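You operate a simulated robot arm through the tools that you are given. There is no shell and no other tool. Be economical: measure what you need, move in short steps, check, and stop when the job is done.

You run a simulated two-armed robot. Do the job below in one go: nothing can be reset, and whatever is moved stays where it is left.

## Task
Load the quarter pallet's loose top crate into the lorry at D33, secure it and close the dock.
Fine: square in its bay; load board close to the crate, load bar down, plate up, gate shut, latch down; the chock stays in.

The check looks at the end state, three seconds after you hand in, the way a careful person would. Anything else that was tipped, shoved, dropped, spilled or broken makes it a failure.

## Robot
Two 7-joint arms with two-finger parallel grippers on one trunk, on a base that drives. Base frame: it is fixed to the floor where the robot stands at the start and does not move with it; the origin is under the middle of the robot, x ahead of it, y to its left, z up. Readings come in mm, degrees, newtons and seconds.
The left shoulder is at the start at [50, 165, 1103], the right one opposite. With the tool pointing down near the work surface each hand reaches from about 100 to 640 mm from the robot's upright axis, wherever it stands, measured 20 degrees to its own side. Places, roughly: dock gate [-1300, 1100, 1200]; green crate [-500, 2000, 750]; load bar [-500, 1300, 1400]; load board [-900, 1600, 800]; lorry floor at D33 [-300, 1500, 700]; navy crate [500, 1500, 750]; wheel chock [-800, 1300, 100]. Payload 3.91 kg a hand.
The tool frame of a hand sits at the grasp point between the pads (the TCP): z along the fingers, y along the line on which they close. The tips reach 30 mm beyond it. Largest opening 110 mm; finger width 20, thickness 10; the body of the gripper, 48 by 112 mm, starts 55 mm behind the TCP.
Orientation is told as [roll, pitch, yaw] about the base's x, y, z axes, in that order, counted from this pose: with the fingers straight down and closing along the base's y, the tool's x points along the base's -x, its y along +y and its z along -z.

## Interface
- The arms move only by the tool send_rows. It takes "left_plan", "right_plan" or both (then of equal length, played together; a hand with none holds still); each is a list of rows, each a list of 7 numbers: the turn, a rotation vector about the base's x, y, z in degrees, then the shift along the base's x, y, z in mm, then the opening in per cent of the stroke, from 0 (shut) to 100 (fully open). In form: [[rx, ry, rz, dx, dy, dz, grip], ...]. A call has 1 to 12 rows; each row is the pose to reach, as a shift and turn from the pose commanded when the call began. A row lasts 0.2 s, in which the tool goes at most 50 mm and 8.6 degrees; a call with a longer step from one row to the next is refused whole, and so is a gripper value outside its range. A pose out of reach is approached as far as the arm can. The call stops where the force on the tool passes 90 N (or 10 N more than at its start, if that is more) or the arm is blocked; 0.2 s more then pass. The fingers move at their own pace (about 45 mm/s each) and stop on an object; they squeeze with about 23 N. The grip force told is the motor's: it shows also when the fingers shut on nothing. Time passes only in rows, and 0.2 s behind the last, so rows that repeat a pose let the fingers close. It gives the time, the measured TCP pose, the force on the tool (base axes), the opening and the grip force at its end, in the units of the frame above (readings bear some noise), with the torque about the TCP (base axes, N m) and any sound that the robot's microphone picked up, and new pictures: "pictures" is both (left out), scene, wrist or none (wrist: the cameras of the hands that moved).
- Cameras (640 x 400 px; columns grow to the right, rows downward): "scene" is now at [99.4, 59.4, 1293.6]; the picture's right is [0.65, -0.76, 0.00], its down [-0.29, -0.24, -0.93] and it looks along [0.71, 0.60, -0.38] (base axes); focal length 214 px, centre (320, 200). "left" rides on the left gripper at [72, -17, -103] in its tool frame; the picture's right is [0.23, 0.97, 0.00], its down [-0.76, 0.18, -0.62] and it looks along [-0.61, 0.14, 0.78] (tool axes); focal length 222 px, centre (320, 200). "right" rides on the right gripper at [72, 17, -103] in its tool frame; the picture's right is [-0.23, 0.97, 0.00], its down [-0.76, -0.18, -0.62] and it looks along [-0.61, -0.14, 0.78] (tool axes); focal length 222 px, centre (320, 200). There is no depth. A picture from a camera that has moved, and an enlarged one, comes with that camera's place and axes in the base frame and with its lens.
- lift_body(by): slides the trunk up (or, below 0, down) by that many mm; the arms and the scene camera ride with it, the base frame stays. It gives what a move gives, with no picture.
- base_move(legs): drives the robot by 1 to 6 legs, each [ahead, left, turn to the left] in mm, mm and degrees, along the robot's own axes; the way and the turn of a leg run together, so that a leg with both is an arc; at most 1500 mm and 180 degrees a leg. The arms and the cameras ride along, it lands a little off, and it stops where it bumps. It gives what a move gives, and a new picture of the scene camera.
- aim_head(pan, tilt): turns the head with the scene camera to pan (to the left, within 80 degrees either way) and tilt (down, from -29 to 69), counted from straight ahead of the robot. It gives what a move gives, and a new picture of the scene camera.
- close_up(camera, box): a new picture of the part [left, top, right, bottom] of that camera's present view, enlarged. It takes no simulated time.
- sign_off(): hands the job in; it is judged then, once.

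Go step by step. Nothing tells you exact positions but the pictures and the camera data: compare them with the known pose of the tool, close in by small moves and look again before you grip or let go. The budget is 120 turns and 260 pictures, counting those below and the enlarged ones. Unless the task says otherwise, let go and move clear before handing in, and close with one line.

The tools are called after "Request:" as name(argument=value, ...) on one line, values as JSON. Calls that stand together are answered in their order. send_rows: Moves the arms, as the interface text tells. Its arguments: {"type":"object","properties":{"left_plan":{"type":"array","items":{"type":"array","items":{"type":"number"}}},"right_plan":{"type":"array","items":{"type":"array","items":{"type":"number"}}},"pictures":{"type":"string","enum":["both","scene","wrist","none"]}},"required":[]} The other tools are called the same way: lift_body (by) slides the trunk up or down; base_move (legs) drives the base; aim_head (pan, tilt) turns the head that bears the scene camera; close_up (camera, box) takes an enlarged picture of a part of a camera's view; sign_off () hands the job in.

At the start:

```text
clock: 0.0
left_tcp_pos: [235.3, 263.4, 1307.5]
left_tcp_rot: [0.1, 0.0, 0.1]
left_ft_force: [0.0, -0.8, 0.2]
left_moment: [0.0, 0.0, 0.02]
left_width: 110.0
left_gripper_force: 0.0
right_tcp_pos: [347.1, 63.4, 1220.1]
right_tcp_rot: [0.0, 0.0, 0.0]
right_ft_force: [-0.1, -0.2, 0.5]
right_moment: [0.01, -0.03, 0.03]
right_width: 110.1
right_gripper_force: 0.0
trunk travel left (down, up): [-323.0, 180.0]
robot x, y, heading: [0.1, -1.0, -0.1]
head pan, tilt: [40.3, 22.2]
```

scene: 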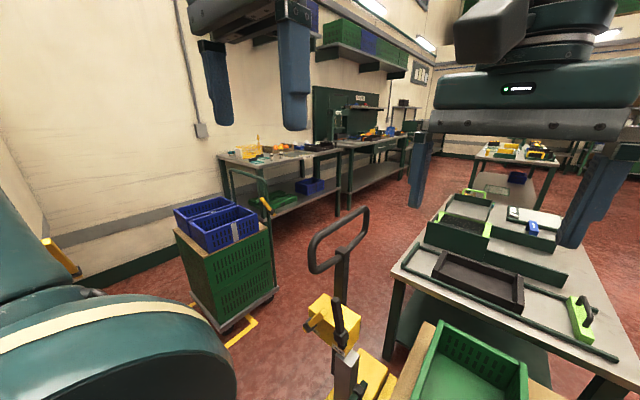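
right: 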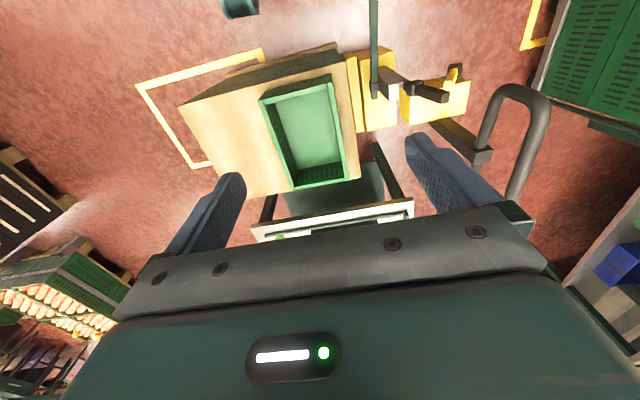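
left: 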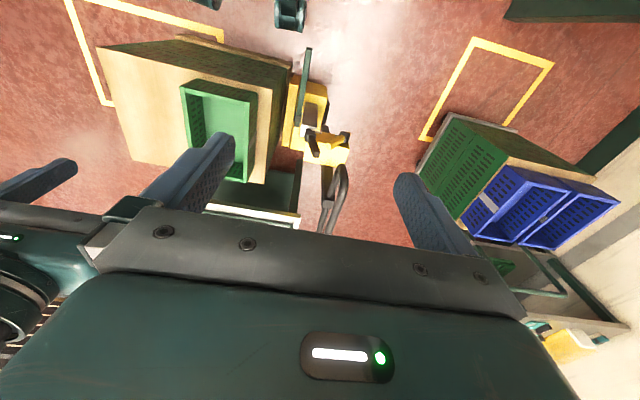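

I see a dolly with navy crates on the left, a pallet jack and a green crate on a wooden box in front. I'll look left towards the dock before I decide what is what.

Request:
aim_head(pan=80, tilt=20)

Request:
aim_head(pan=10, tilt=35)

```text
clock: 1.1
left_tcp_pos: [235.0, 262.5, 1307.7]
left_tcp_rot: [0.0, 0.0, 0.0]
left_ft_force: [1.5, -0.7, -0.2]
left_moment: [-0.01, 0.02, 0.02]
left_width: 109.9
left_gripper_force: 0.0
right_tcp_pos: [347.0, 64.3, 1220.7]
right_tcp_rot: [0.0, 0.0, 0.0]
right_ft_force: [-0.4, 0.6, 0.2]
right_moment: [-0.01, 0.0, 0.02]
right_width: 109.9
right_gripper_force: 0.0
trunk travel left (down, up): [-323.0, 180.0]
robot x, y, heading: [0.2, 1.2, 0.0]
head pan, tilt: [80.0, 20.0]
camera scene: at [44.9, 91.1, 1297.2], right [0.98, -0.17, 0.0], down [-0.06, -0.34, -0.94], along [0.16, 0.93, -0.34], focal length 214 px, centre (320, 200)
```

scene: 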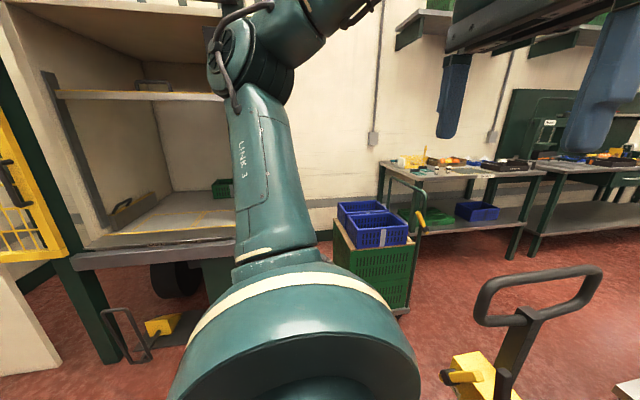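

```text
clock: 2.5
left_tcp_pos: [235.0, 262.1, 1308.6]
left_tcp_rot: [-0.1, 0.1, 0.0]
left_ft_force: [-0.3, -0.2, -0.1]
left_moment: [0.03, 0.03, 0.02]
left_width: 109.9
left_gripper_force: 0.0
right_tcp_pos: [346.4, 63.2, 1219.9]
right_tcp_rot: [0.0, 0.1, 0.0]
right_ft_force: [1.4, 0.4, 1.0]
right_moment: [-0.01, 0.01, -0.02]
right_width: 110.2
right_gripper_force: 0.0
trunk travel left (down, up): [-323.0, 180.0]
robot x, y, heading: [-0.7, -0.2, 0.1]
head pan, tilt: [10.0, 35.0]
camera scene: at [115.3, 14.8, 1273.3], right [0.17, -0.98, 0.0], down [-0.56, -0.1, -0.82], along [0.81, 0.14, -0.57], focal length 214 px, centre (320, 200)
```

scene: 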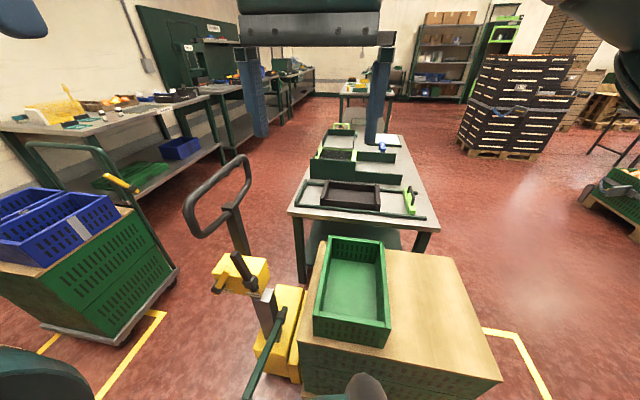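

The lorry's bay is to the left (bay, gate, plate, chock) and the stack with two navy crates stands right of it. I'll look at both more closely.

Request:
aim_head(pan=58, tilt=25)

Request:
close_up(camera="scene", box=[200, 160, 440, 310])

```text
clock: 3.6
left_tcp_pos: [234.5, 262.4, 1308.5]
left_tcp_rot: [0.0, -0.1, 0.0]
left_ft_force: [0.1, 0.4, -0.3]
left_moment: [0.0, 0.01, 0.01]
left_width: 110.2
left_gripper_force: 0.2
right_tcp_pos: [346.6, 63.5, 1220.6]
right_tcp_rot: [0.0, 0.0, -0.1]
right_ft_force: [0.1, 0.0, 0.2]
right_moment: [-0.01, 0.04, 0.0]
right_width: 110.1
right_gripper_force: 0.0
trunk travel left (down, up): [-323.0, 180.0]
robot x, y, heading: [-1.0, 1.1, 0.0]
head pan, tilt: [58.0, 25.0]
camera scene: at [77.5, 77.5, 1289.1], right [0.85, -0.53, 0.0], down [-0.22, -0.36, -0.91], along [0.48, 0.77, -0.42], focal length 214 px, centre (320, 200)
```

scene: 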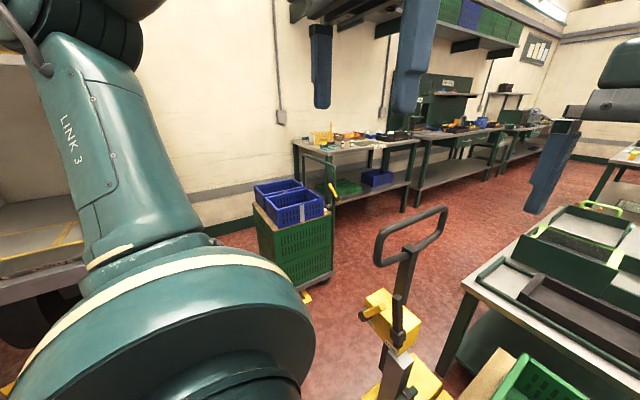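

```text
2.67 times, centred on (320, 235) of scene
camera zoom: at [77.5, 77.5, 1289.1], right [0.85, -0.53, 0.0], down [-0.22, -0.36, -0.91], along [0.48, 0.77, -0.42], focal length 572 px, centre (320, 107)
```

zoom: 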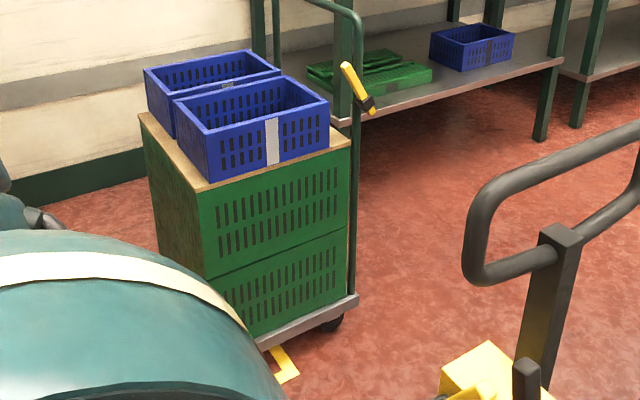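

Before choosing, I'll turn the robot left to face the dock and the stack.

Request:
base_move(legs=[[0, 0, 75]])

Request:
aim_head(pan=-5, tilt=25)

Request:
aim_head(pan=50, tilt=15)

```text
clock: 7.3
left_tcp_pos: [-191.7, 295.9, 1308.6]
left_tcp_rot: [0.1, 0.0, 74.8]
left_ft_force: [-0.6, 0.1, 0.1]
left_moment: [-0.02, 0.0, -0.02]
left_width: 110.1
left_gripper_force: 0.1
right_tcp_pos: [29.9, 351.3, 1221.2]
right_tcp_rot: [-0.1, 0.0, 74.8]
right_ft_force: [0.0, 0.5, 0.8]
right_moment: [-0.01, 0.02, -0.04]
right_width: 110.2
right_gripper_force: 0.2
trunk travel left (down, up): [-323.0, 180.0]
robot x, y, heading: [1.2, 4.0, 74.8]
head pan, tilt: [58.0, 25.0]
camera scene: at [-55.7, 95.3, 1289.1], right [0.73, 0.68, 0.0], down [0.29, -0.31, -0.91], along [-0.62, 0.67, -0.42], focal length 214 px, centre (320, 200)
```

scene: 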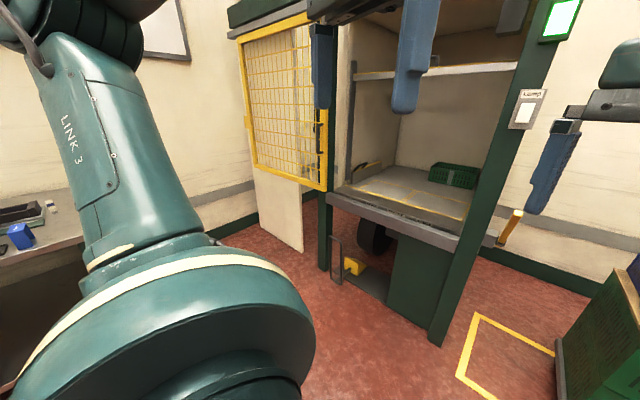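

```text
clock: 8.6
left_tcp_pos: [-191.8, 295.6, 1308.1]
left_tcp_rot: [0.0, 0.1, 74.8]
left_ft_force: [-0.2, -0.1, -0.5]
left_moment: [0.02, 0.01, -0.02]
left_width: 110.2
left_gripper_force: 0.1
right_tcp_pos: [29.5, 351.6, 1220.7]
right_tcp_rot: [0.0, 0.0, 74.8]
right_ft_force: [0.8, -0.5, 1.0]
right_moment: [-0.01, -0.04, 0.02]
right_width: 110.3
right_gripper_force: 0.0
trunk travel left (down, up): [-323.0, 180.0]
robot x, y, heading: [-1.8, 2.4, 75.0]
head pan, tilt: [-5.0, 25.0]
camera scene: at [38.7, 114.2, 1289.1], right [0.94, -0.34, 0.0], down [-0.15, -0.4, -0.91], along [0.31, 0.85, -0.42], focal length 214 px, centre (320, 200)
```

scene: 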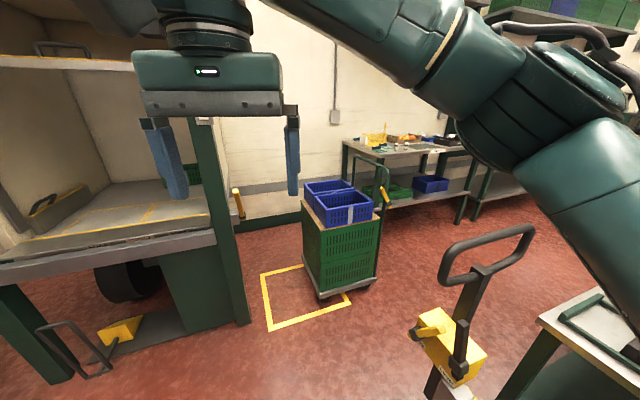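

```text
clock: 9.8
left_tcp_pos: [-192.1, 296.2, 1309.0]
left_tcp_rot: [0.0, 0.0, 74.8]
left_ft_force: [-0.2, 0.1, 0.2]
left_moment: [-0.01, -0.06, 0.0]
left_width: 110.2
left_gripper_force: 0.1
right_tcp_pos: [30.1, 351.2, 1221.1]
right_tcp_rot: [0.0, 0.0, 74.9]
right_ft_force: [-1.0, -0.4, -0.8]
right_moment: [0.0, 0.01, 0.0]
right_width: 109.9
right_gripper_force: 0.1
trunk travel left (down, up): [-323.0, 180.0]
robot x, y, heading: [0.8, -1.3, 74.8]
head pan, tilt: [50.0, 15.0]
camera scene: at [-46.3, 104.4, 1305.3], right [0.82, 0.57, 0.0], down [0.15, -0.21, -0.97], along [-0.55, 0.79, -0.26], focal length 214 px, centre (320, 200)
```

scene: 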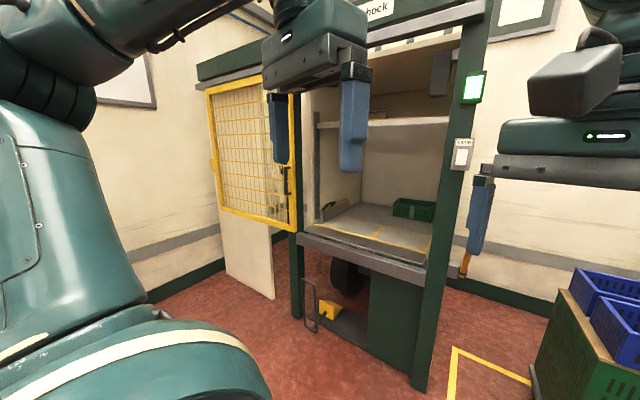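

The dock portal with mesh gate, plate and chock is in view. I'll zoom in on its parts.

Request:
close_up(camera="scene", box=[290, 180, 490, 300])

Request:
close_up(camera="scene", box=[190, 70, 350, 230])

Request:
close_up(camera="scene", box=[300, 0, 500, 180])

Request:
close_up(camera="scene", box=[440, 60, 640, 380])

```text
3.20 times, centred on (390, 240) of scene
camera zoom: at [-46.3, 104.4, 1305.3], right [0.82, 0.57, 0.0], down [0.15, -0.21, -0.97], along [-0.55, 0.79, -0.26], focal length 686 px, centre (96, 72)
```

zoom: 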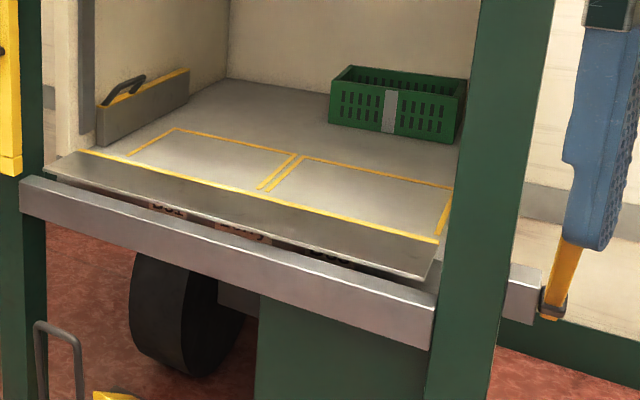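

```text
2.50 times, centred on (270, 150) of scene
camera zoom: at [-46.3, 104.4, 1305.3], right [0.82, 0.57, 0.0], down [0.15, -0.21, -0.97], along [-0.55, 0.79, -0.26], focal length 536 px, centre (445, 325)
```

zoom: 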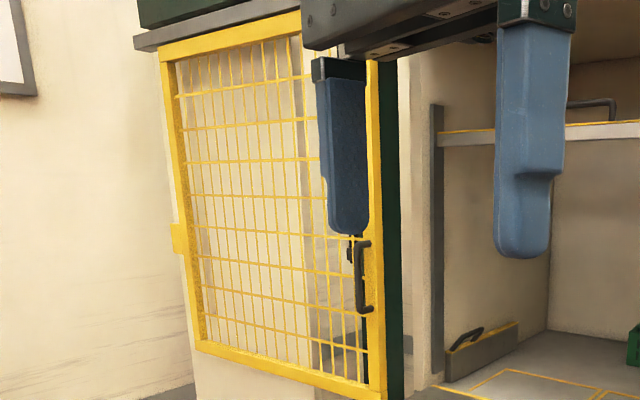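

```text
2.22 times, centred on (400, 90) of scene
camera zoom: at [-46.3, 104.4, 1305.3], right [0.82, 0.57, 0.0], down [0.15, -0.21, -0.97], along [-0.55, 0.79, -0.26], focal length 477 px, centre (142, 444)
```

zoom: 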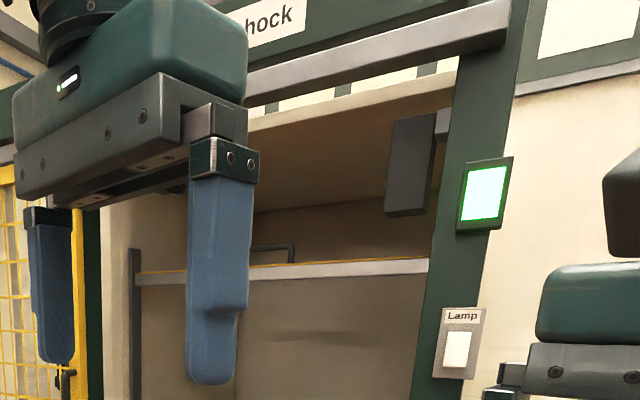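

```text
1.25 times, centred on (540, 220) of scene
camera zoom: at [-46.3, 104.4, 1305.3], right [0.82, 0.57, 0.0], down [0.15, -0.21, -0.97], along [-0.55, 0.79, -0.26], focal length 268 px, centre (45, 175)
```

zoom: 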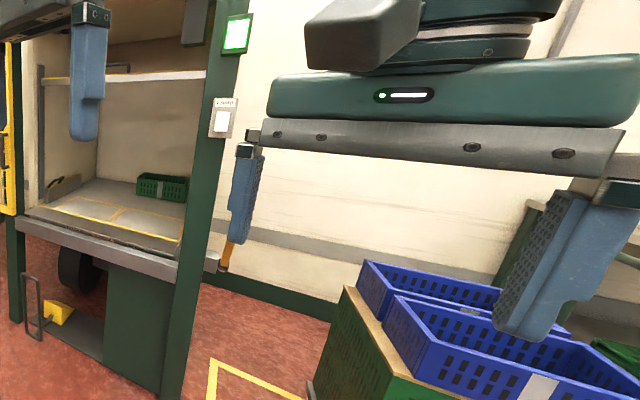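

The bay opening spans x about -950..-100 at y about 1130. I'll drive to stand square in front of it, a bit back, and look in.

Request:
base_move(legs=[[0, 0, 15], [150, 480, 0]])

Request:
aim_head(pan=0, tilt=25)

```text
clock: 15.4
left_tcp_pos: [-741.4, 390.4, 1307.8]
left_tcp_rot: [0.0, -0.1, 89.7]
left_ft_force: [0.6, 1.2, -0.7]
left_moment: [0.02, -0.02, 0.02]
left_width: 110.1
left_gripper_force: 0.0
right_tcp_pos: [-542.0, 501.7, 1221.3]
right_tcp_rot: [-0.1, 0.1, 89.6]
right_ft_force: [-0.3, 0.1, -0.9]
right_moment: [-0.03, 0.02, 0.04]
right_width: 109.9
right_gripper_force: 0.1
trunk travel left (down, up): [-323.0, 180.0]
robot x, y, heading: [-478.9, 155.5, 89.4]
head pan, tilt: [50.0, 15.0]
camera scene: at [-552.4, 243.3, 1305.3], right [0.65, 0.76, 0.0], down [0.2, -0.17, -0.97], along [-0.74, 0.63, -0.26], focal length 214 px, centre (320, 200)
```

scene: 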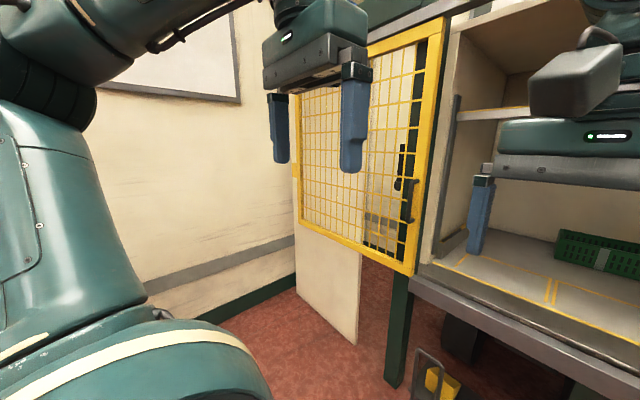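

```text
clock: 16.6
left_tcp_pos: [-742.0, 391.0, 1307.8]
left_tcp_rot: [0.1, 0.0, 89.8]
left_ft_force: [-1.4, -0.7, -0.2]
left_moment: [0.01, 0.01, 0.04]
left_width: 110.0
left_gripper_force: 0.0
right_tcp_pos: [-541.2, 500.4, 1220.0]
right_tcp_rot: [0.0, 0.0, 89.6]
right_ft_force: [0.4, -0.1, 0.1]
right_moment: [-0.02, -0.06, -0.01]
right_width: 110.1
right_gripper_force: 0.1
trunk travel left (down, up): [-323.0, 180.0]
robot x, y, heading: [-479.7, 152.4, 89.8]
head pan, tilt: [0.0, 25.0]
camera scene: at [-480.6, 274.8, 1289.1], right [1.0, -0.01, 0.0], down [0.0, -0.42, -0.91], along [0.01, 0.91, -0.42], focal length 214 px, centre (320, 200)
```

scene: 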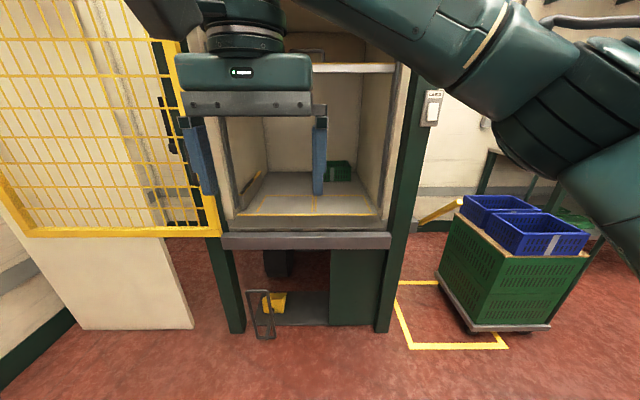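

Square in front now. I'll zoom on the bay and on the stack.

Request:
close_up(camera="scene", box=[200, 130, 440, 290])

Request:
close_up(camera="scene", box=[390, 80, 610, 360])

Request:
close_up(camera="scene", box=[130, 20, 250, 250])

```text
2.50 times, centred on (320, 210) of scene
camera zoom: at [-480.6, 274.8, 1289.1], right [1.0, -0.01, 0.0], down [0.0, -0.42, -0.91], along [0.01, 0.91, -0.42], focal length 536 px, centre (320, 175)
```

zoom: 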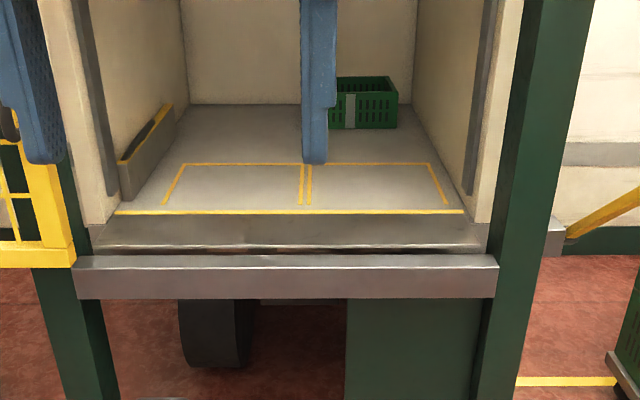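

```text
1.43 times, centred on (500, 220) of scene
camera zoom: at [-480.6, 274.8, 1289.1], right [1.0, -0.01, 0.0], down [0.0, -0.42, -0.91], along [0.01, 0.91, -0.42], focal length 306 px, centre (63, 171)
```

zoom: 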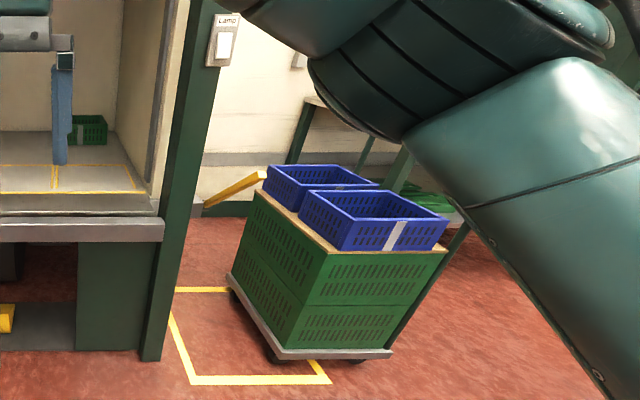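

```text
1.74 times, centred on (190, 135) of scene
camera zoom: at [-480.6, 274.8, 1289.1], right [1.0, -0.01, 0.0], down [0.0, -0.42, -0.91], along [0.01, 0.91, -0.42], focal length 373 px, centre (546, 313)
```

zoom: 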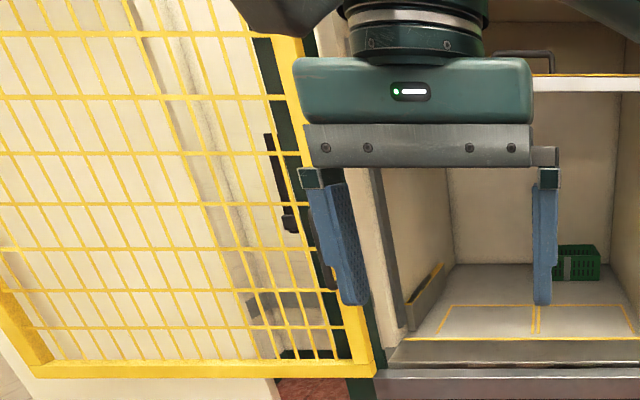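

The bay has two marked places with labels below the plate lip. I'll lower the trunk to read the labels.

Request:
lift_body(by=-300)

Request:
aim_head(pan=0, tilt=20)

Request:
close_up(camera="scene", box=[220, 140, 420, 260])

Request:
close_up(camera="scene", box=[400, 80, 620, 260])

```text
clock: 19.6
left_tcp_pos: [-741.1, 391.3, 1008.4]
left_tcp_rot: [-0.1, 0.1, 89.8]
left_ft_force: [0.4, 0.4, -0.9]
left_moment: [-0.02, 0.03, 0.01]
left_width: 110.0
left_gripper_force: 0.1
right_tcp_pos: [-541.0, 501.2, 920.0]
right_tcp_rot: [0.0, 0.0, 89.5]
right_ft_force: [-0.1, -0.4, 0.6]
right_moment: [-0.01, 0.03, 0.0]
right_width: 109.9
right_gripper_force: 0.0
trunk travel left (down, up): [-23.0, 480.0]
robot x, y, heading: [-478.5, 152.5, 89.4]
head pan, tilt: [0.0, 25.0]
```

```text
clock: 20.3
left_tcp_pos: [-741.1, 390.8, 1008.4]
left_tcp_rot: [0.1, 0.0, 89.7]
left_ft_force: [0.6, -0.8, -0.3]
left_moment: [0.02, 0.02, -0.01]
left_width: 110.0
left_gripper_force: 0.1
right_tcp_pos: [-541.0, 500.7, 919.3]
right_tcp_rot: [0.0, 0.0, 89.5]
right_ft_force: [0.0, 0.7, 0.2]
right_moment: [0.0, -0.02, -0.01]
right_width: 110.1
right_gripper_force: 0.0
trunk travel left (down, up): [-23.0, 480.0]
robot x, y, heading: [-477.4, 157.3, 89.4]
head pan, tilt: [0.0, 20.0]
camera scene: at [-480.5, 275.8, 997.1], right [1.0, -0.01, 0.0], down [0.0, -0.34, -0.94], along [0.01, 0.94, -0.34], focal length 214 px, centre (320, 200)
```

scene: 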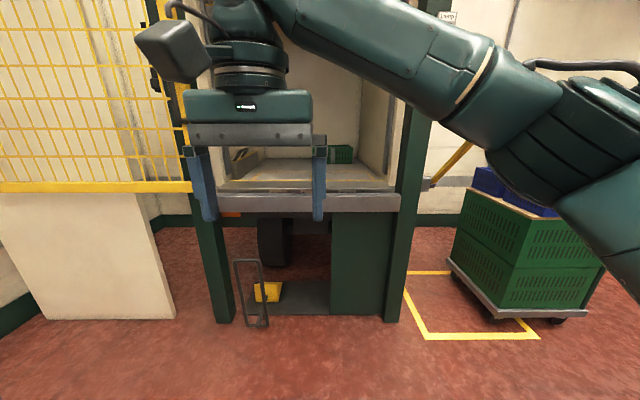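

```text
3.20 times, centred on (320, 200) of scene
camera zoom: at [-480.5, 275.8, 997.1], right [1.0, -0.01, 0.0], down [0.0, -0.34, -0.94], along [0.01, 0.94, -0.34], focal length 686 px, centre (320, 200)
```

zoom: 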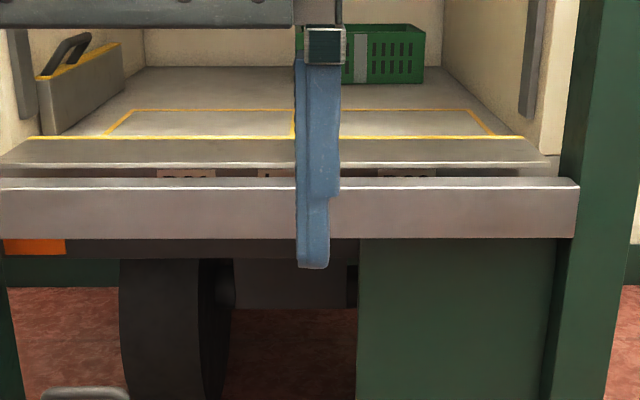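

```text
2.22 times, centred on (510, 170) of scene
camera zoom: at [-480.5, 275.8, 997.1], right [1.0, -0.01, 0.0], down [0.0, -0.34, -0.94], along [0.01, 0.94, -0.34], focal length 477 px, centre (-102, 267)
```

zoom: 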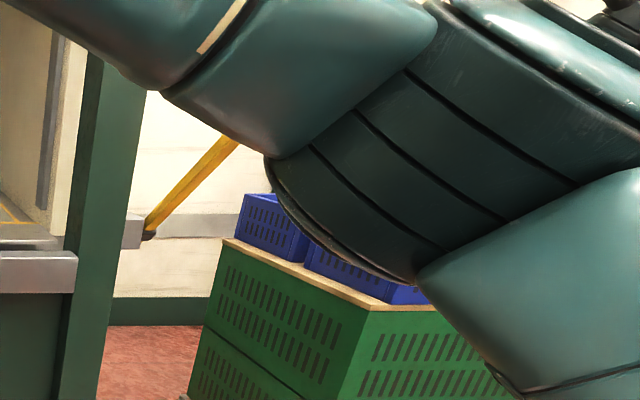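

Request:
close_up(camera="scene", box=[255, 185, 375, 205])

Request:
aim_head(pan=0, tilt=-20)

```text
5.33 times, centred on (315, 195) of scene
camera zoom: at [-480.5, 275.8, 997.1], right [1.0, -0.01, 0.0], down [0.0, -0.34, -0.94], along [0.01, 0.94, -0.34], focal length 1144 px, centre (347, 227)
```

zoom: 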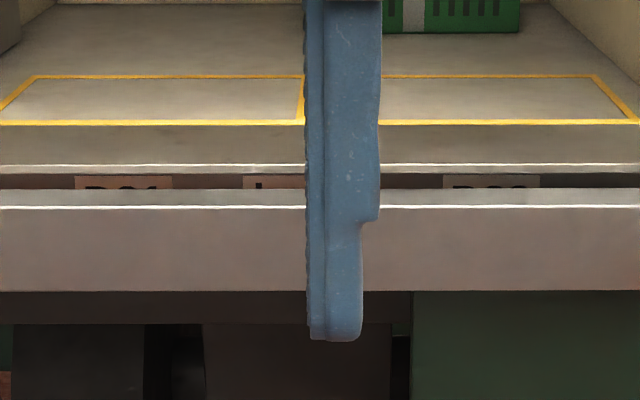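

```text
clock: 21.4
left_tcp_pos: [-740.6, 391.3, 1007.4]
left_tcp_rot: [0.0, 0.0, 89.8]
left_ft_force: [0.4, -0.4, -1.0]
left_moment: [-0.01, -0.01, -0.01]
left_width: 109.9
left_gripper_force: 0.0
right_tcp_pos: [-543.1, 502.5, 920.5]
right_tcp_rot: [-0.1, 0.0, 89.6]
right_ft_force: [0.1, -0.4, 0.6]
right_moment: [0.05, 0.01, -0.02]
right_width: 109.7
right_gripper_force: 0.1
trunk travel left (down, up): [-23.0, 480.0]
robot x, y, heading: [-480.2, 151.6, 89.6]
head pan, tilt: [0.0, -20.0]
camera scene: at [-480.6, 258.8, 1058.7], right [1.0, -0.01, 0.0], down [0.0, 0.34, -0.94], along [0.01, 0.94, 0.34], focal length 214 px, centre (320, 200)
```

scene: 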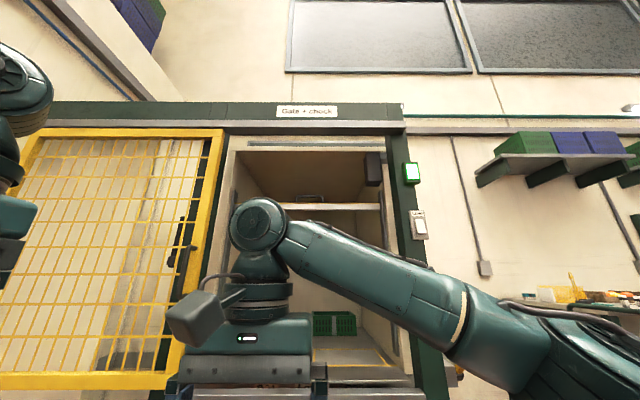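

Labels look like D31 on the left, D33 on the right. Next I go over to the navy stack to see which crate is loose; trunk up first.

Request:
lift_body(by=350)

Request:
aim_head(pan=0, tilt=40)

Request:
base_move(legs=[[350, -600, 0], [0, 0, -35]])

```text
clock: 24.8
left_tcp_pos: [-741.4, 390.6, 1358.4]
left_tcp_rot: [0.0, -0.1, 89.7]
left_ft_force: [0.4, -0.4, -0.1]
left_moment: [0.0, 0.02, 0.0]
left_width: 109.9
left_gripper_force: 0.0
right_tcp_pos: [-541.4, 501.6, 1270.6]
right_tcp_rot: [0.0, 0.0, 89.7]
right_ft_force: [-0.7, 0.5, -0.6]
right_moment: [-0.02, 0.0, 0.03]
right_width: 109.9
right_gripper_force: 0.0
trunk travel left (down, up): [-373.0, 130.0]
robot x, y, heading: [-478.1, 152.1, 89.6]
head pan, tilt: [0.0, -20.0]
```

```text
clock: 26.1
left_tcp_pos: [-742.4, 390.5, 1358.9]
left_tcp_rot: [0.0, 0.0, 89.7]
left_ft_force: [-0.9, 0.6, -0.1]
left_moment: [0.01, -0.01, 0.01]
left_width: 110.0
left_gripper_force: 0.1
right_tcp_pos: [-542.0, 501.3, 1271.6]
right_tcp_rot: [0.0, 0.0, 89.6]
right_ft_force: [-0.3, 0.0, -0.8]
right_moment: [-0.01, -0.02, -0.02]
right_width: 110.4
right_gripper_force: 0.1
trunk travel left (down, up): [-373.0, 130.0]
robot x, y, heading: [-478.7, 155.6, 89.4]
head pan, tilt: [0.0, 40.0]
camera scene: at [-480.6, 267.7, 1315.8], right [1.0, -0.01, 0.0], down [0.0, -0.64, -0.77], along [0.01, 0.77, -0.64], focal length 214 px, centre (320, 200)
```

scene: 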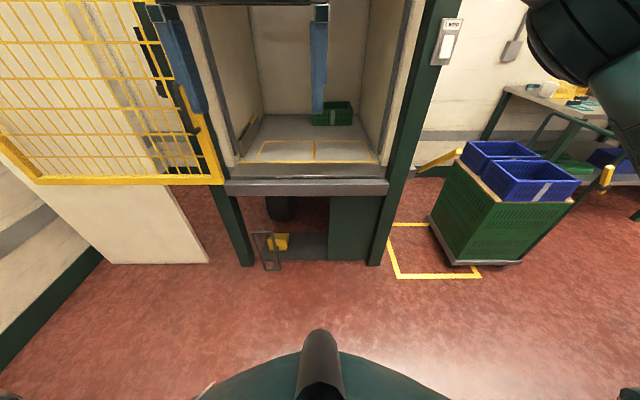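

```text
clock: 33.5
left_tcp_pos: [49.0, 838.3, 1358.4]
left_tcp_rot: [0.1, 0.0, 54.5]
left_ft_force: [0.7, 0.3, -0.1]
left_moment: [-0.02, -0.04, -0.03]
left_width: 109.6
left_gripper_force: 0.1
right_tcp_pos: [276.8, 812.8, 1270.5]
right_tcp_rot: [0.0, 0.0, 54.3]
right_ft_force: [0.7, -0.1, -0.4]
right_moment: [0.03, 0.02, 0.02]
right_width: 110.1
right_gripper_force: 0.0
trunk travel left (down, up): [-373.0, 130.0]
robot x, y, heading: [126.3, 492.9, 54.3]
head pan, tilt: [0.0, 40.0]
camera scene: at [192.0, 587.1, 1315.7], right [0.81, -0.58, 0.0], down [-0.37, -0.52, -0.77], along [0.45, 0.62, -0.64], focal length 214 px, centre (320, 200)
```

scene: 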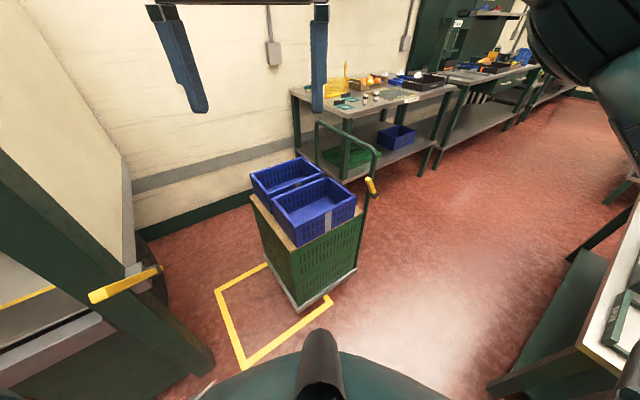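

Request:
close_up(camera="scene", box=[230, 140, 390, 320])

Request:
close_up(camera="scene", box=[0, 220, 220, 380])

```text
2.22 times, centred on (310, 230) of scene
camera zoom: at [192.0, 587.1, 1315.7], right [0.81, -0.58, 0.0], down [-0.37, -0.52, -0.77], along [0.45, 0.62, -0.64], focal length 477 px, centre (342, 133)
```

zoom: 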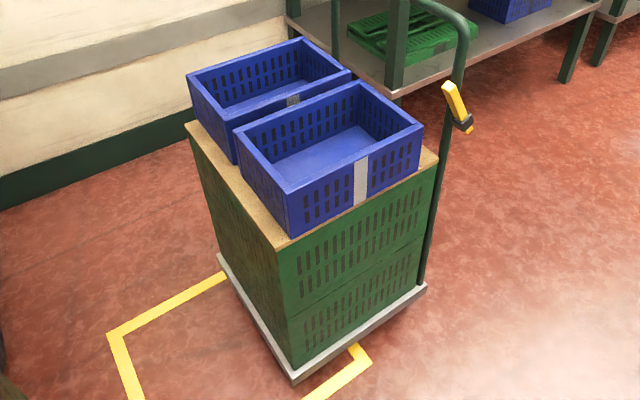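

```text
2.50 times, centred on (110, 300) of scene
camera zoom: at [192.0, 587.1, 1315.7], right [0.81, -0.58, 0.0], down [-0.37, -0.52, -0.77], along [0.45, 0.62, -0.64], focal length 536 px, centre (845, -50)
```

zoom: 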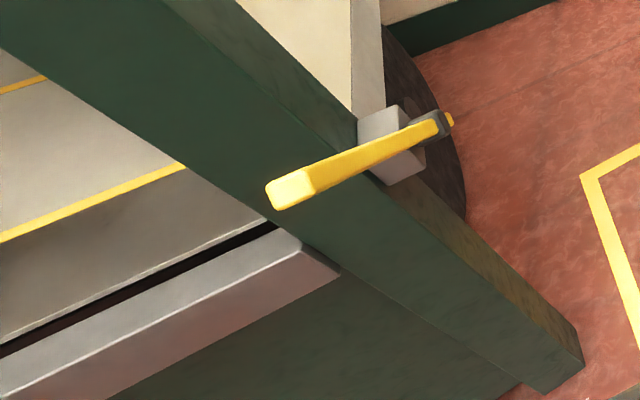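

Request:
close_up(camera="scene", box=[300, 200, 350, 245])

Request:
aim_head(pan=-80, tilt=30)

Request:
close_up(camera="right", box=[0, 0, 640, 400])

```text
8.89 times, centred on (325, 222) of scene
camera zoom: at [192.0, 587.1, 1315.7], right [0.81, -0.58, 0.0], down [-0.37, -0.52, -0.77], along [0.45, 0.62, -0.64], focal length 1906 px, centre (276, 0)
```

zoom: 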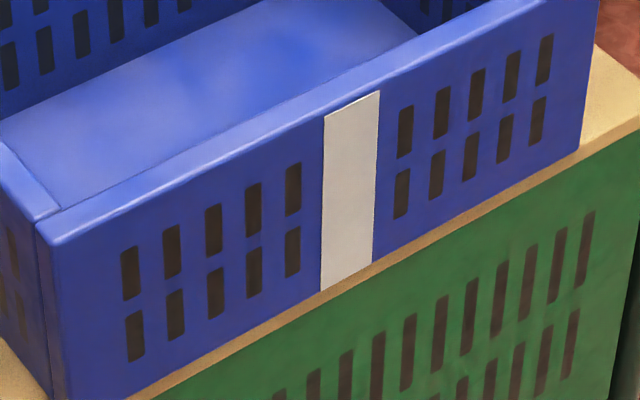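

```text
clock: 35.0
left_tcp_pos: [49.0, 837.8, 1357.6]
left_tcp_rot: [0.1, 0.1, 54.5]
left_ft_force: [-0.5, -0.2, -0.5]
left_moment: [0.02, 0.02, -0.03]
left_width: 110.2
left_gripper_force: 0.0
right_tcp_pos: [276.5, 813.0, 1269.8]
right_tcp_rot: [0.0, 0.0, 54.4]
right_ft_force: [0.3, 0.6, 0.3]
right_moment: [0.01, -0.01, -0.03]
right_width: 109.7
right_gripper_force: 0.1
trunk travel left (down, up): [-373.0, 130.0]
robot x, y, heading: [122.2, 494.5, 54.4]
head pan, tilt: [-80.0, 30.0]
camera scene: at [224.0, 479.0, 1331.1], right [-0.43, -0.9, 0.0], down [-0.45, 0.22, -0.87], along [0.78, -0.37, -0.5], focal length 214 px, centre (320, 200)
```

scene: 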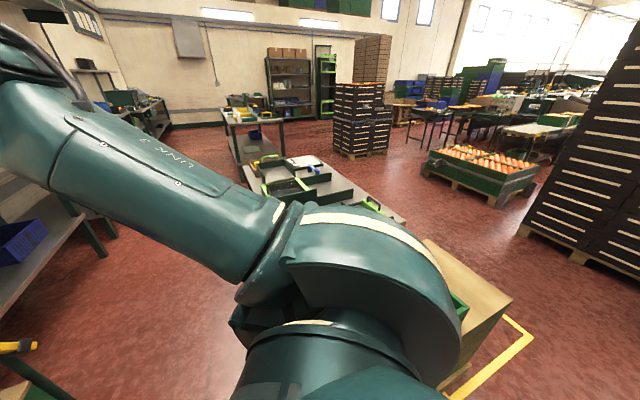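

```text
1.00 times, centred on (320, 200) of right (not enlarged: the box is as wide or as high as the picture)
camera zoom: at [220.8, 765.4, 1372.7], right [-0.66, 0.75, 0.0], down [0.59, 0.52, 0.62], along [0.47, 0.41, -0.78], focal length 222 px, centre (320, 200)
```

zoom: 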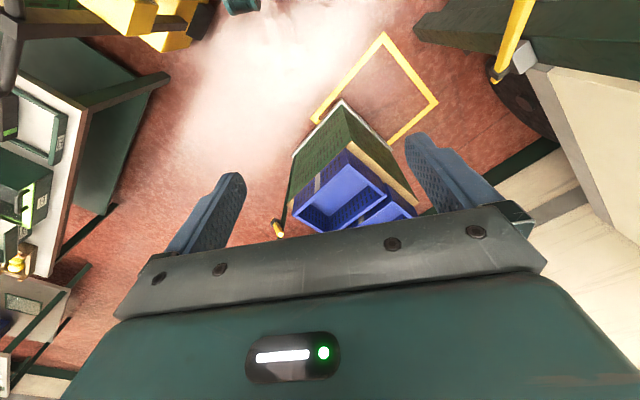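

The labels on the navy crates are blank. I'll compare with the other stack, the one near the jack, before deciding.

Request:
base_move(legs=[[-350, 100, 0], [0, 0, -75]])

Request:
aim_head(pan=-10, tilt=40)

Request:
close_up(camera="scene", box=[200, 140, 500, 360])

```text
clock: 40.6
left_tcp_pos: [153.9, 431.3, 1359.8]
left_tcp_rot: [0.0, 0.0, -20.5]
left_ft_force: [-0.6, -0.4, 0.3]
left_moment: [0.03, -0.03, -0.01]
left_width: 110.1
left_gripper_force: 0.0
right_tcp_pos: [187.8, 204.8, 1268.9]
right_tcp_rot: [0.0, -0.1, -20.4]
right_ft_force: [-0.5, -0.4, 0.6]
right_moment: [-0.02, -0.01, 0.0]
right_width: 110.1
right_gripper_force: 0.0
trunk travel left (down, up): [-373.0, 130.0]
robot x, y, heading: [-160.1, 265.6, -20.1]
head pan, tilt: [-80.0, 30.0]
camera scene: at [-149.3, 167.6, 1331.1], right [-0.98, 0.18, 0.0], down [0.09, 0.49, -0.87], along [-0.16, -0.85, -0.5], focal length 214 px, centre (320, 200)
```

scene: 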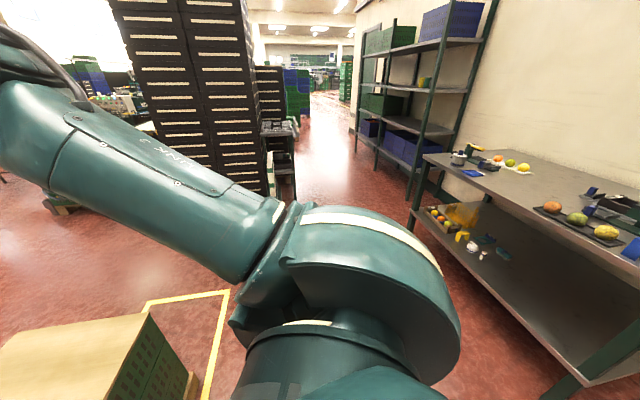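

```text
clock: 42.0
left_tcp_pos: [152.5, 431.2, 1358.1]
left_tcp_rot: [0.0, 0.0, -20.6]
left_ft_force: [0.0, -0.7, -1.1]
left_moment: [-0.05, -0.01, 0.0]
left_width: 109.9
left_gripper_force: 0.1
right_tcp_pos: [187.3, 204.8, 1269.9]
right_tcp_rot: [0.1, 0.0, -20.5]
right_ft_force: [0.5, 0.0, -0.3]
right_moment: [-0.02, 0.0, -0.01]
right_width: 110.0
right_gripper_force: 0.1
trunk travel left (down, up): [-373.0, 130.0]
robot x, y, heading: [-158.6, 267.0, -20.6]
head pan, tilt: [-10.0, 40.0]
camera scene: at [-59.6, 213.5, 1315.8], right [-0.51, -0.86, 0.0], down [-0.55, 0.33, -0.77], along [0.66, -0.39, -0.64], focal length 214 px, centre (320, 200)
```

scene: 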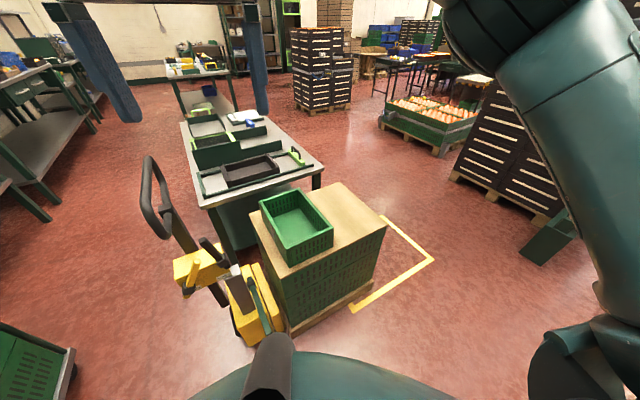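

```text
1.82 times, centred on (350, 250) of scene
camera zoom: at [-59.6, 213.5, 1315.8], right [-0.51, -0.86, 0.0], down [-0.55, 0.33, -0.77], along [0.66, -0.39, -0.64], focal length 390 px, centre (266, 109)
```

zoom: 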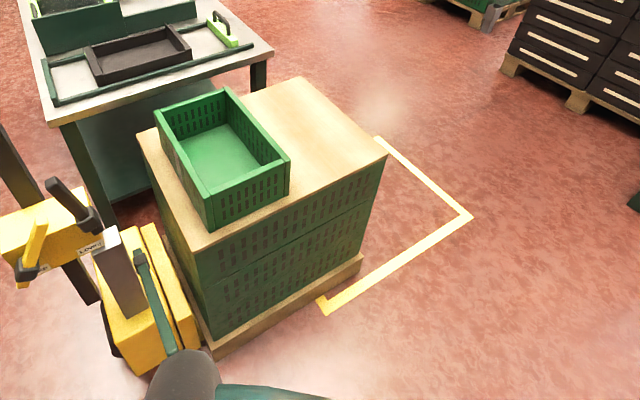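

This second stack stands on a real wooden pallet with a jack, and a single loose green crate on top. The navy ones are on a wheeled trolley, so I take this green crate (about [540,-20], rim z about 715) as the target. I'll approach it from its -y side so that the long side lies across the robot.

Request:
base_move(legs=[[0, 0, 110], [-1120, 0, 0], [0, -700, 0]])

Request:
aim_head(pan=0, tilt=40)

```text
clock: 58.6
left_tcp_pos: [263.9, -632.8, 1357.5]
left_tcp_rot: [0.0, -0.1, 88.9]
left_ft_force: [-0.4, 0.2, 0.4]
left_moment: [0.0, -0.02, 0.04]
left_width: 110.1
left_gripper_force: 0.0
right_tcp_pos: [464.8, -523.7, 1270.5]
right_tcp_rot: [0.0, 0.0, 88.9]
right_ft_force: [0.5, -0.3, 0.2]
right_moment: [-0.01, 0.01, 0.03]
right_width: 110.2
right_gripper_force: 0.1
trunk travel left (down, up): [-373.0, 130.0]
robot x, y, heading: [522.6, -873.5, 89.1]
head pan, tilt: [-10.0, 40.0]
camera scene: at [538.5, -759.8, 1315.8], right [0.98, -0.19, 0.0], down [-0.12, -0.63, -0.77], along [0.15, 0.75, -0.64], focal length 214 px, centre (320, 200)
```

scene: 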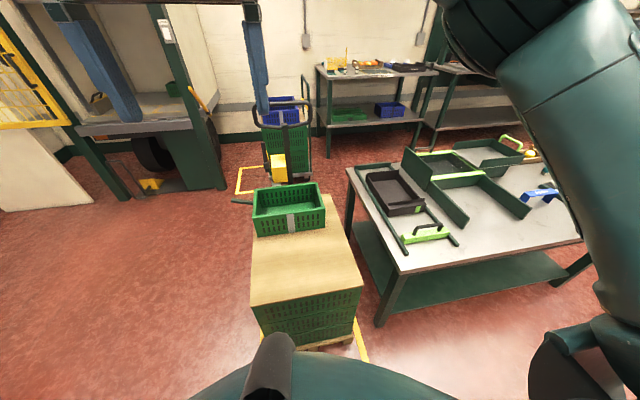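

```text
clock: 59.3
left_tcp_pos: [263.3, -631.0, 1357.9]
left_tcp_rot: [-0.1, -0.1, 88.9]
left_ft_force: [0.0, 0.5, -0.2]
left_moment: [-0.03, 0.01, 0.0]
left_width: 110.3
left_gripper_force: 0.0
right_tcp_pos: [465.5, -524.3, 1270.3]
right_tcp_rot: [-0.1, 0.0, 88.9]
right_ft_force: [-0.2, 0.2, -0.2]
right_moment: [0.02, 0.01, -0.02]
right_width: 109.9
right_gripper_force: 0.0
trunk travel left (down, up): [-373.0, 130.0]
robot x, y, heading: [520.0, -873.9, 89.0]
head pan, tilt: [0.0, 40.0]
camera scene: at [523.7, -758.3, 1315.8], right [1.0, -0.02, 0.0], down [-0.01, -0.64, -0.77], along [0.02, 0.77, -0.64], focal length 214 px, centre (320, 200)
```

scene: 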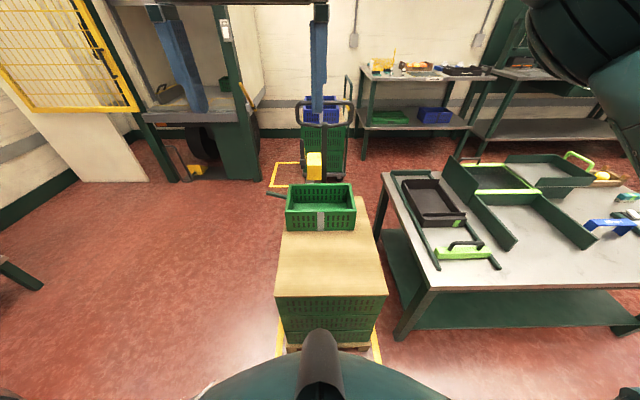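

Request:
close_up(camera="scene", box=[260, 165, 400, 355])

Request:
close_up(camera="right", box=[0, 0, 640, 400])

```text
2.11 times, centred on (330, 260) of scene
camera zoom: at [523.7, -758.3, 1315.8], right [1.0, -0.02, 0.0], down [-0.01, -0.64, -0.77], along [0.02, 0.77, -0.64], focal length 452 px, centre (299, 74)
```

zoom: 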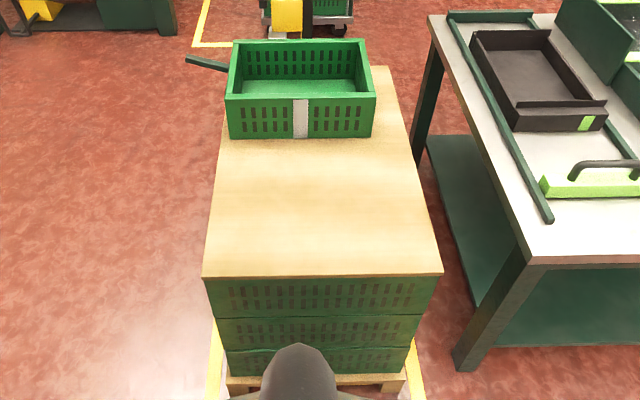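

```text
1.00 times, centred on (320, 200) of right (not enlarged: the box is as wide or as high as the picture)
camera zoom: at [447.7, -595.3, 1372.7], right [-0.97, 0.25, 0.0], down [0.19, 0.76, 0.62], along [0.15, 0.6, -0.78], focal length 222 px, centre (320, 200)
```

zoom: 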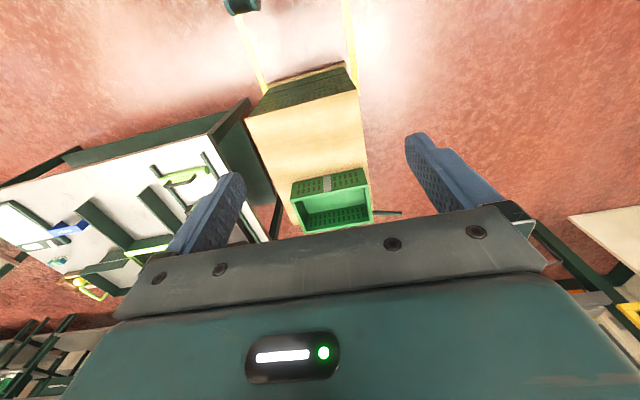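

Request:
close_up(camera="right", box=[270, 140, 400, 250])

Request:
close_up(camera="scene", box=[275, 175, 375, 240])

```text
3.64 times, centred on (335, 195) of right
camera zoom: at [447.7, -595.3, 1372.7], right [-0.97, 0.25, 0.0], down [0.19, 0.76, 0.62], along [0.15, 0.6, -0.78], focal length 808 px, centre (266, 218)
```

zoom: 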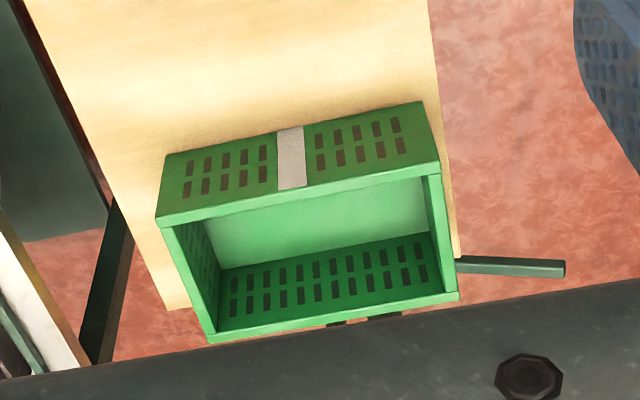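

```text
6.15 times, centred on (325, 208) of scene
camera zoom: at [523.7, -758.3, 1315.8], right [1.0, -0.02, 0.0], down [-0.01, -0.64, -0.77], along [0.02, 0.77, -0.64], focal length 1320 px, centre (289, 154)
```

zoom: 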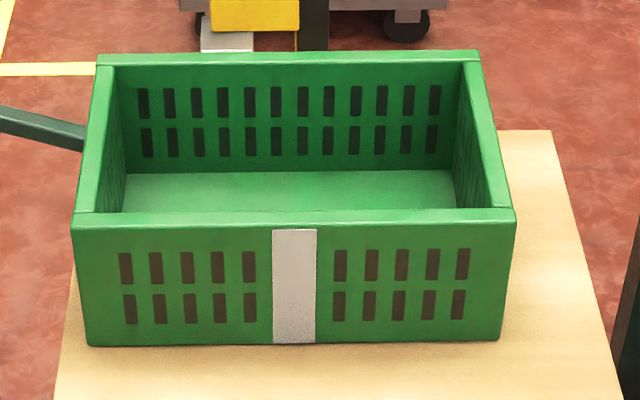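

The crate measures about 297 x 185 x 120 mm: x 396..692, y -112..71, rim z about 723. I'll come a bit closer, lower the trunk and bring both hands, tilted forward, above the short walls.

Request:
base_move(legs=[[100, 0, 1]])

Request:
lift_body(by=-180)

```text
clock: 60.4
left_tcp_pos: [261.1, -537.4, 1357.5]
left_tcp_rot: [0.0, 0.0, 89.9]
left_ft_force: [0.7, 0.7, 0.2]
left_moment: [-0.05, -0.01, 0.0]
left_width: 109.9
left_gripper_force: 0.1
right_tcp_pos: [461.1, -426.0, 1269.1]
right_tcp_rot: [0.0, 0.1, 89.9]
right_ft_force: [-0.8, -0.3, -0.8]
right_moment: [0.0, 0.01, 0.0]
right_width: 110.1
right_gripper_force: 0.0
trunk travel left (down, up): [-373.0, 130.0]
robot x, y, heading: [523.4, -771.4, 89.9]
head pan, tilt: [0.0, 40.0]
camera scene: at [522.8, -658.7, 1315.7], right [1.0, 0.0, 0.0], down [0.0, -0.64, -0.77], along [0.0, 0.77, -0.64], focal length 214 px, centre (320, 200)
```

scene: 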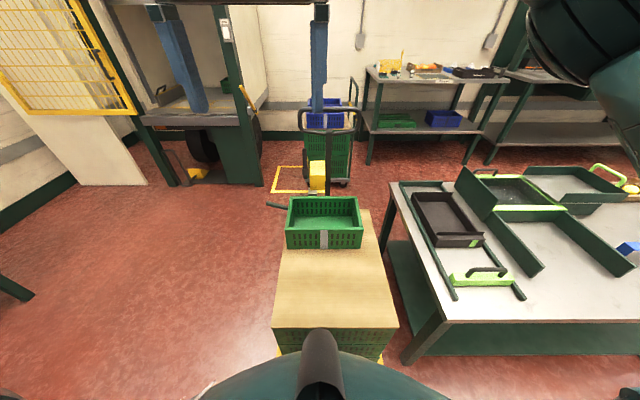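

```text
clock: 62.4
left_tcp_pos: [260.1, -538.4, 1177.7]
left_tcp_rot: [0.0, 0.0, 89.8]
left_ft_force: [0.6, 0.2, 0.0]
left_moment: [-0.05, 0.0, 0.01]
left_width: 110.0
left_gripper_force: 0.2
right_tcp_pos: [460.9, -427.1, 1089.7]
right_tcp_rot: [0.0, -0.1, 89.9]
right_ft_force: [0.0, 0.3, 0.1]
right_moment: [-0.02, 0.01, 0.04]
right_width: 109.8
right_gripper_force: 0.1
trunk travel left (down, up): [-193.0, 310.0]
robot x, y, heading: [526.3, -772.3, 90.1]
head pan, tilt: [0.0, 40.0]
```

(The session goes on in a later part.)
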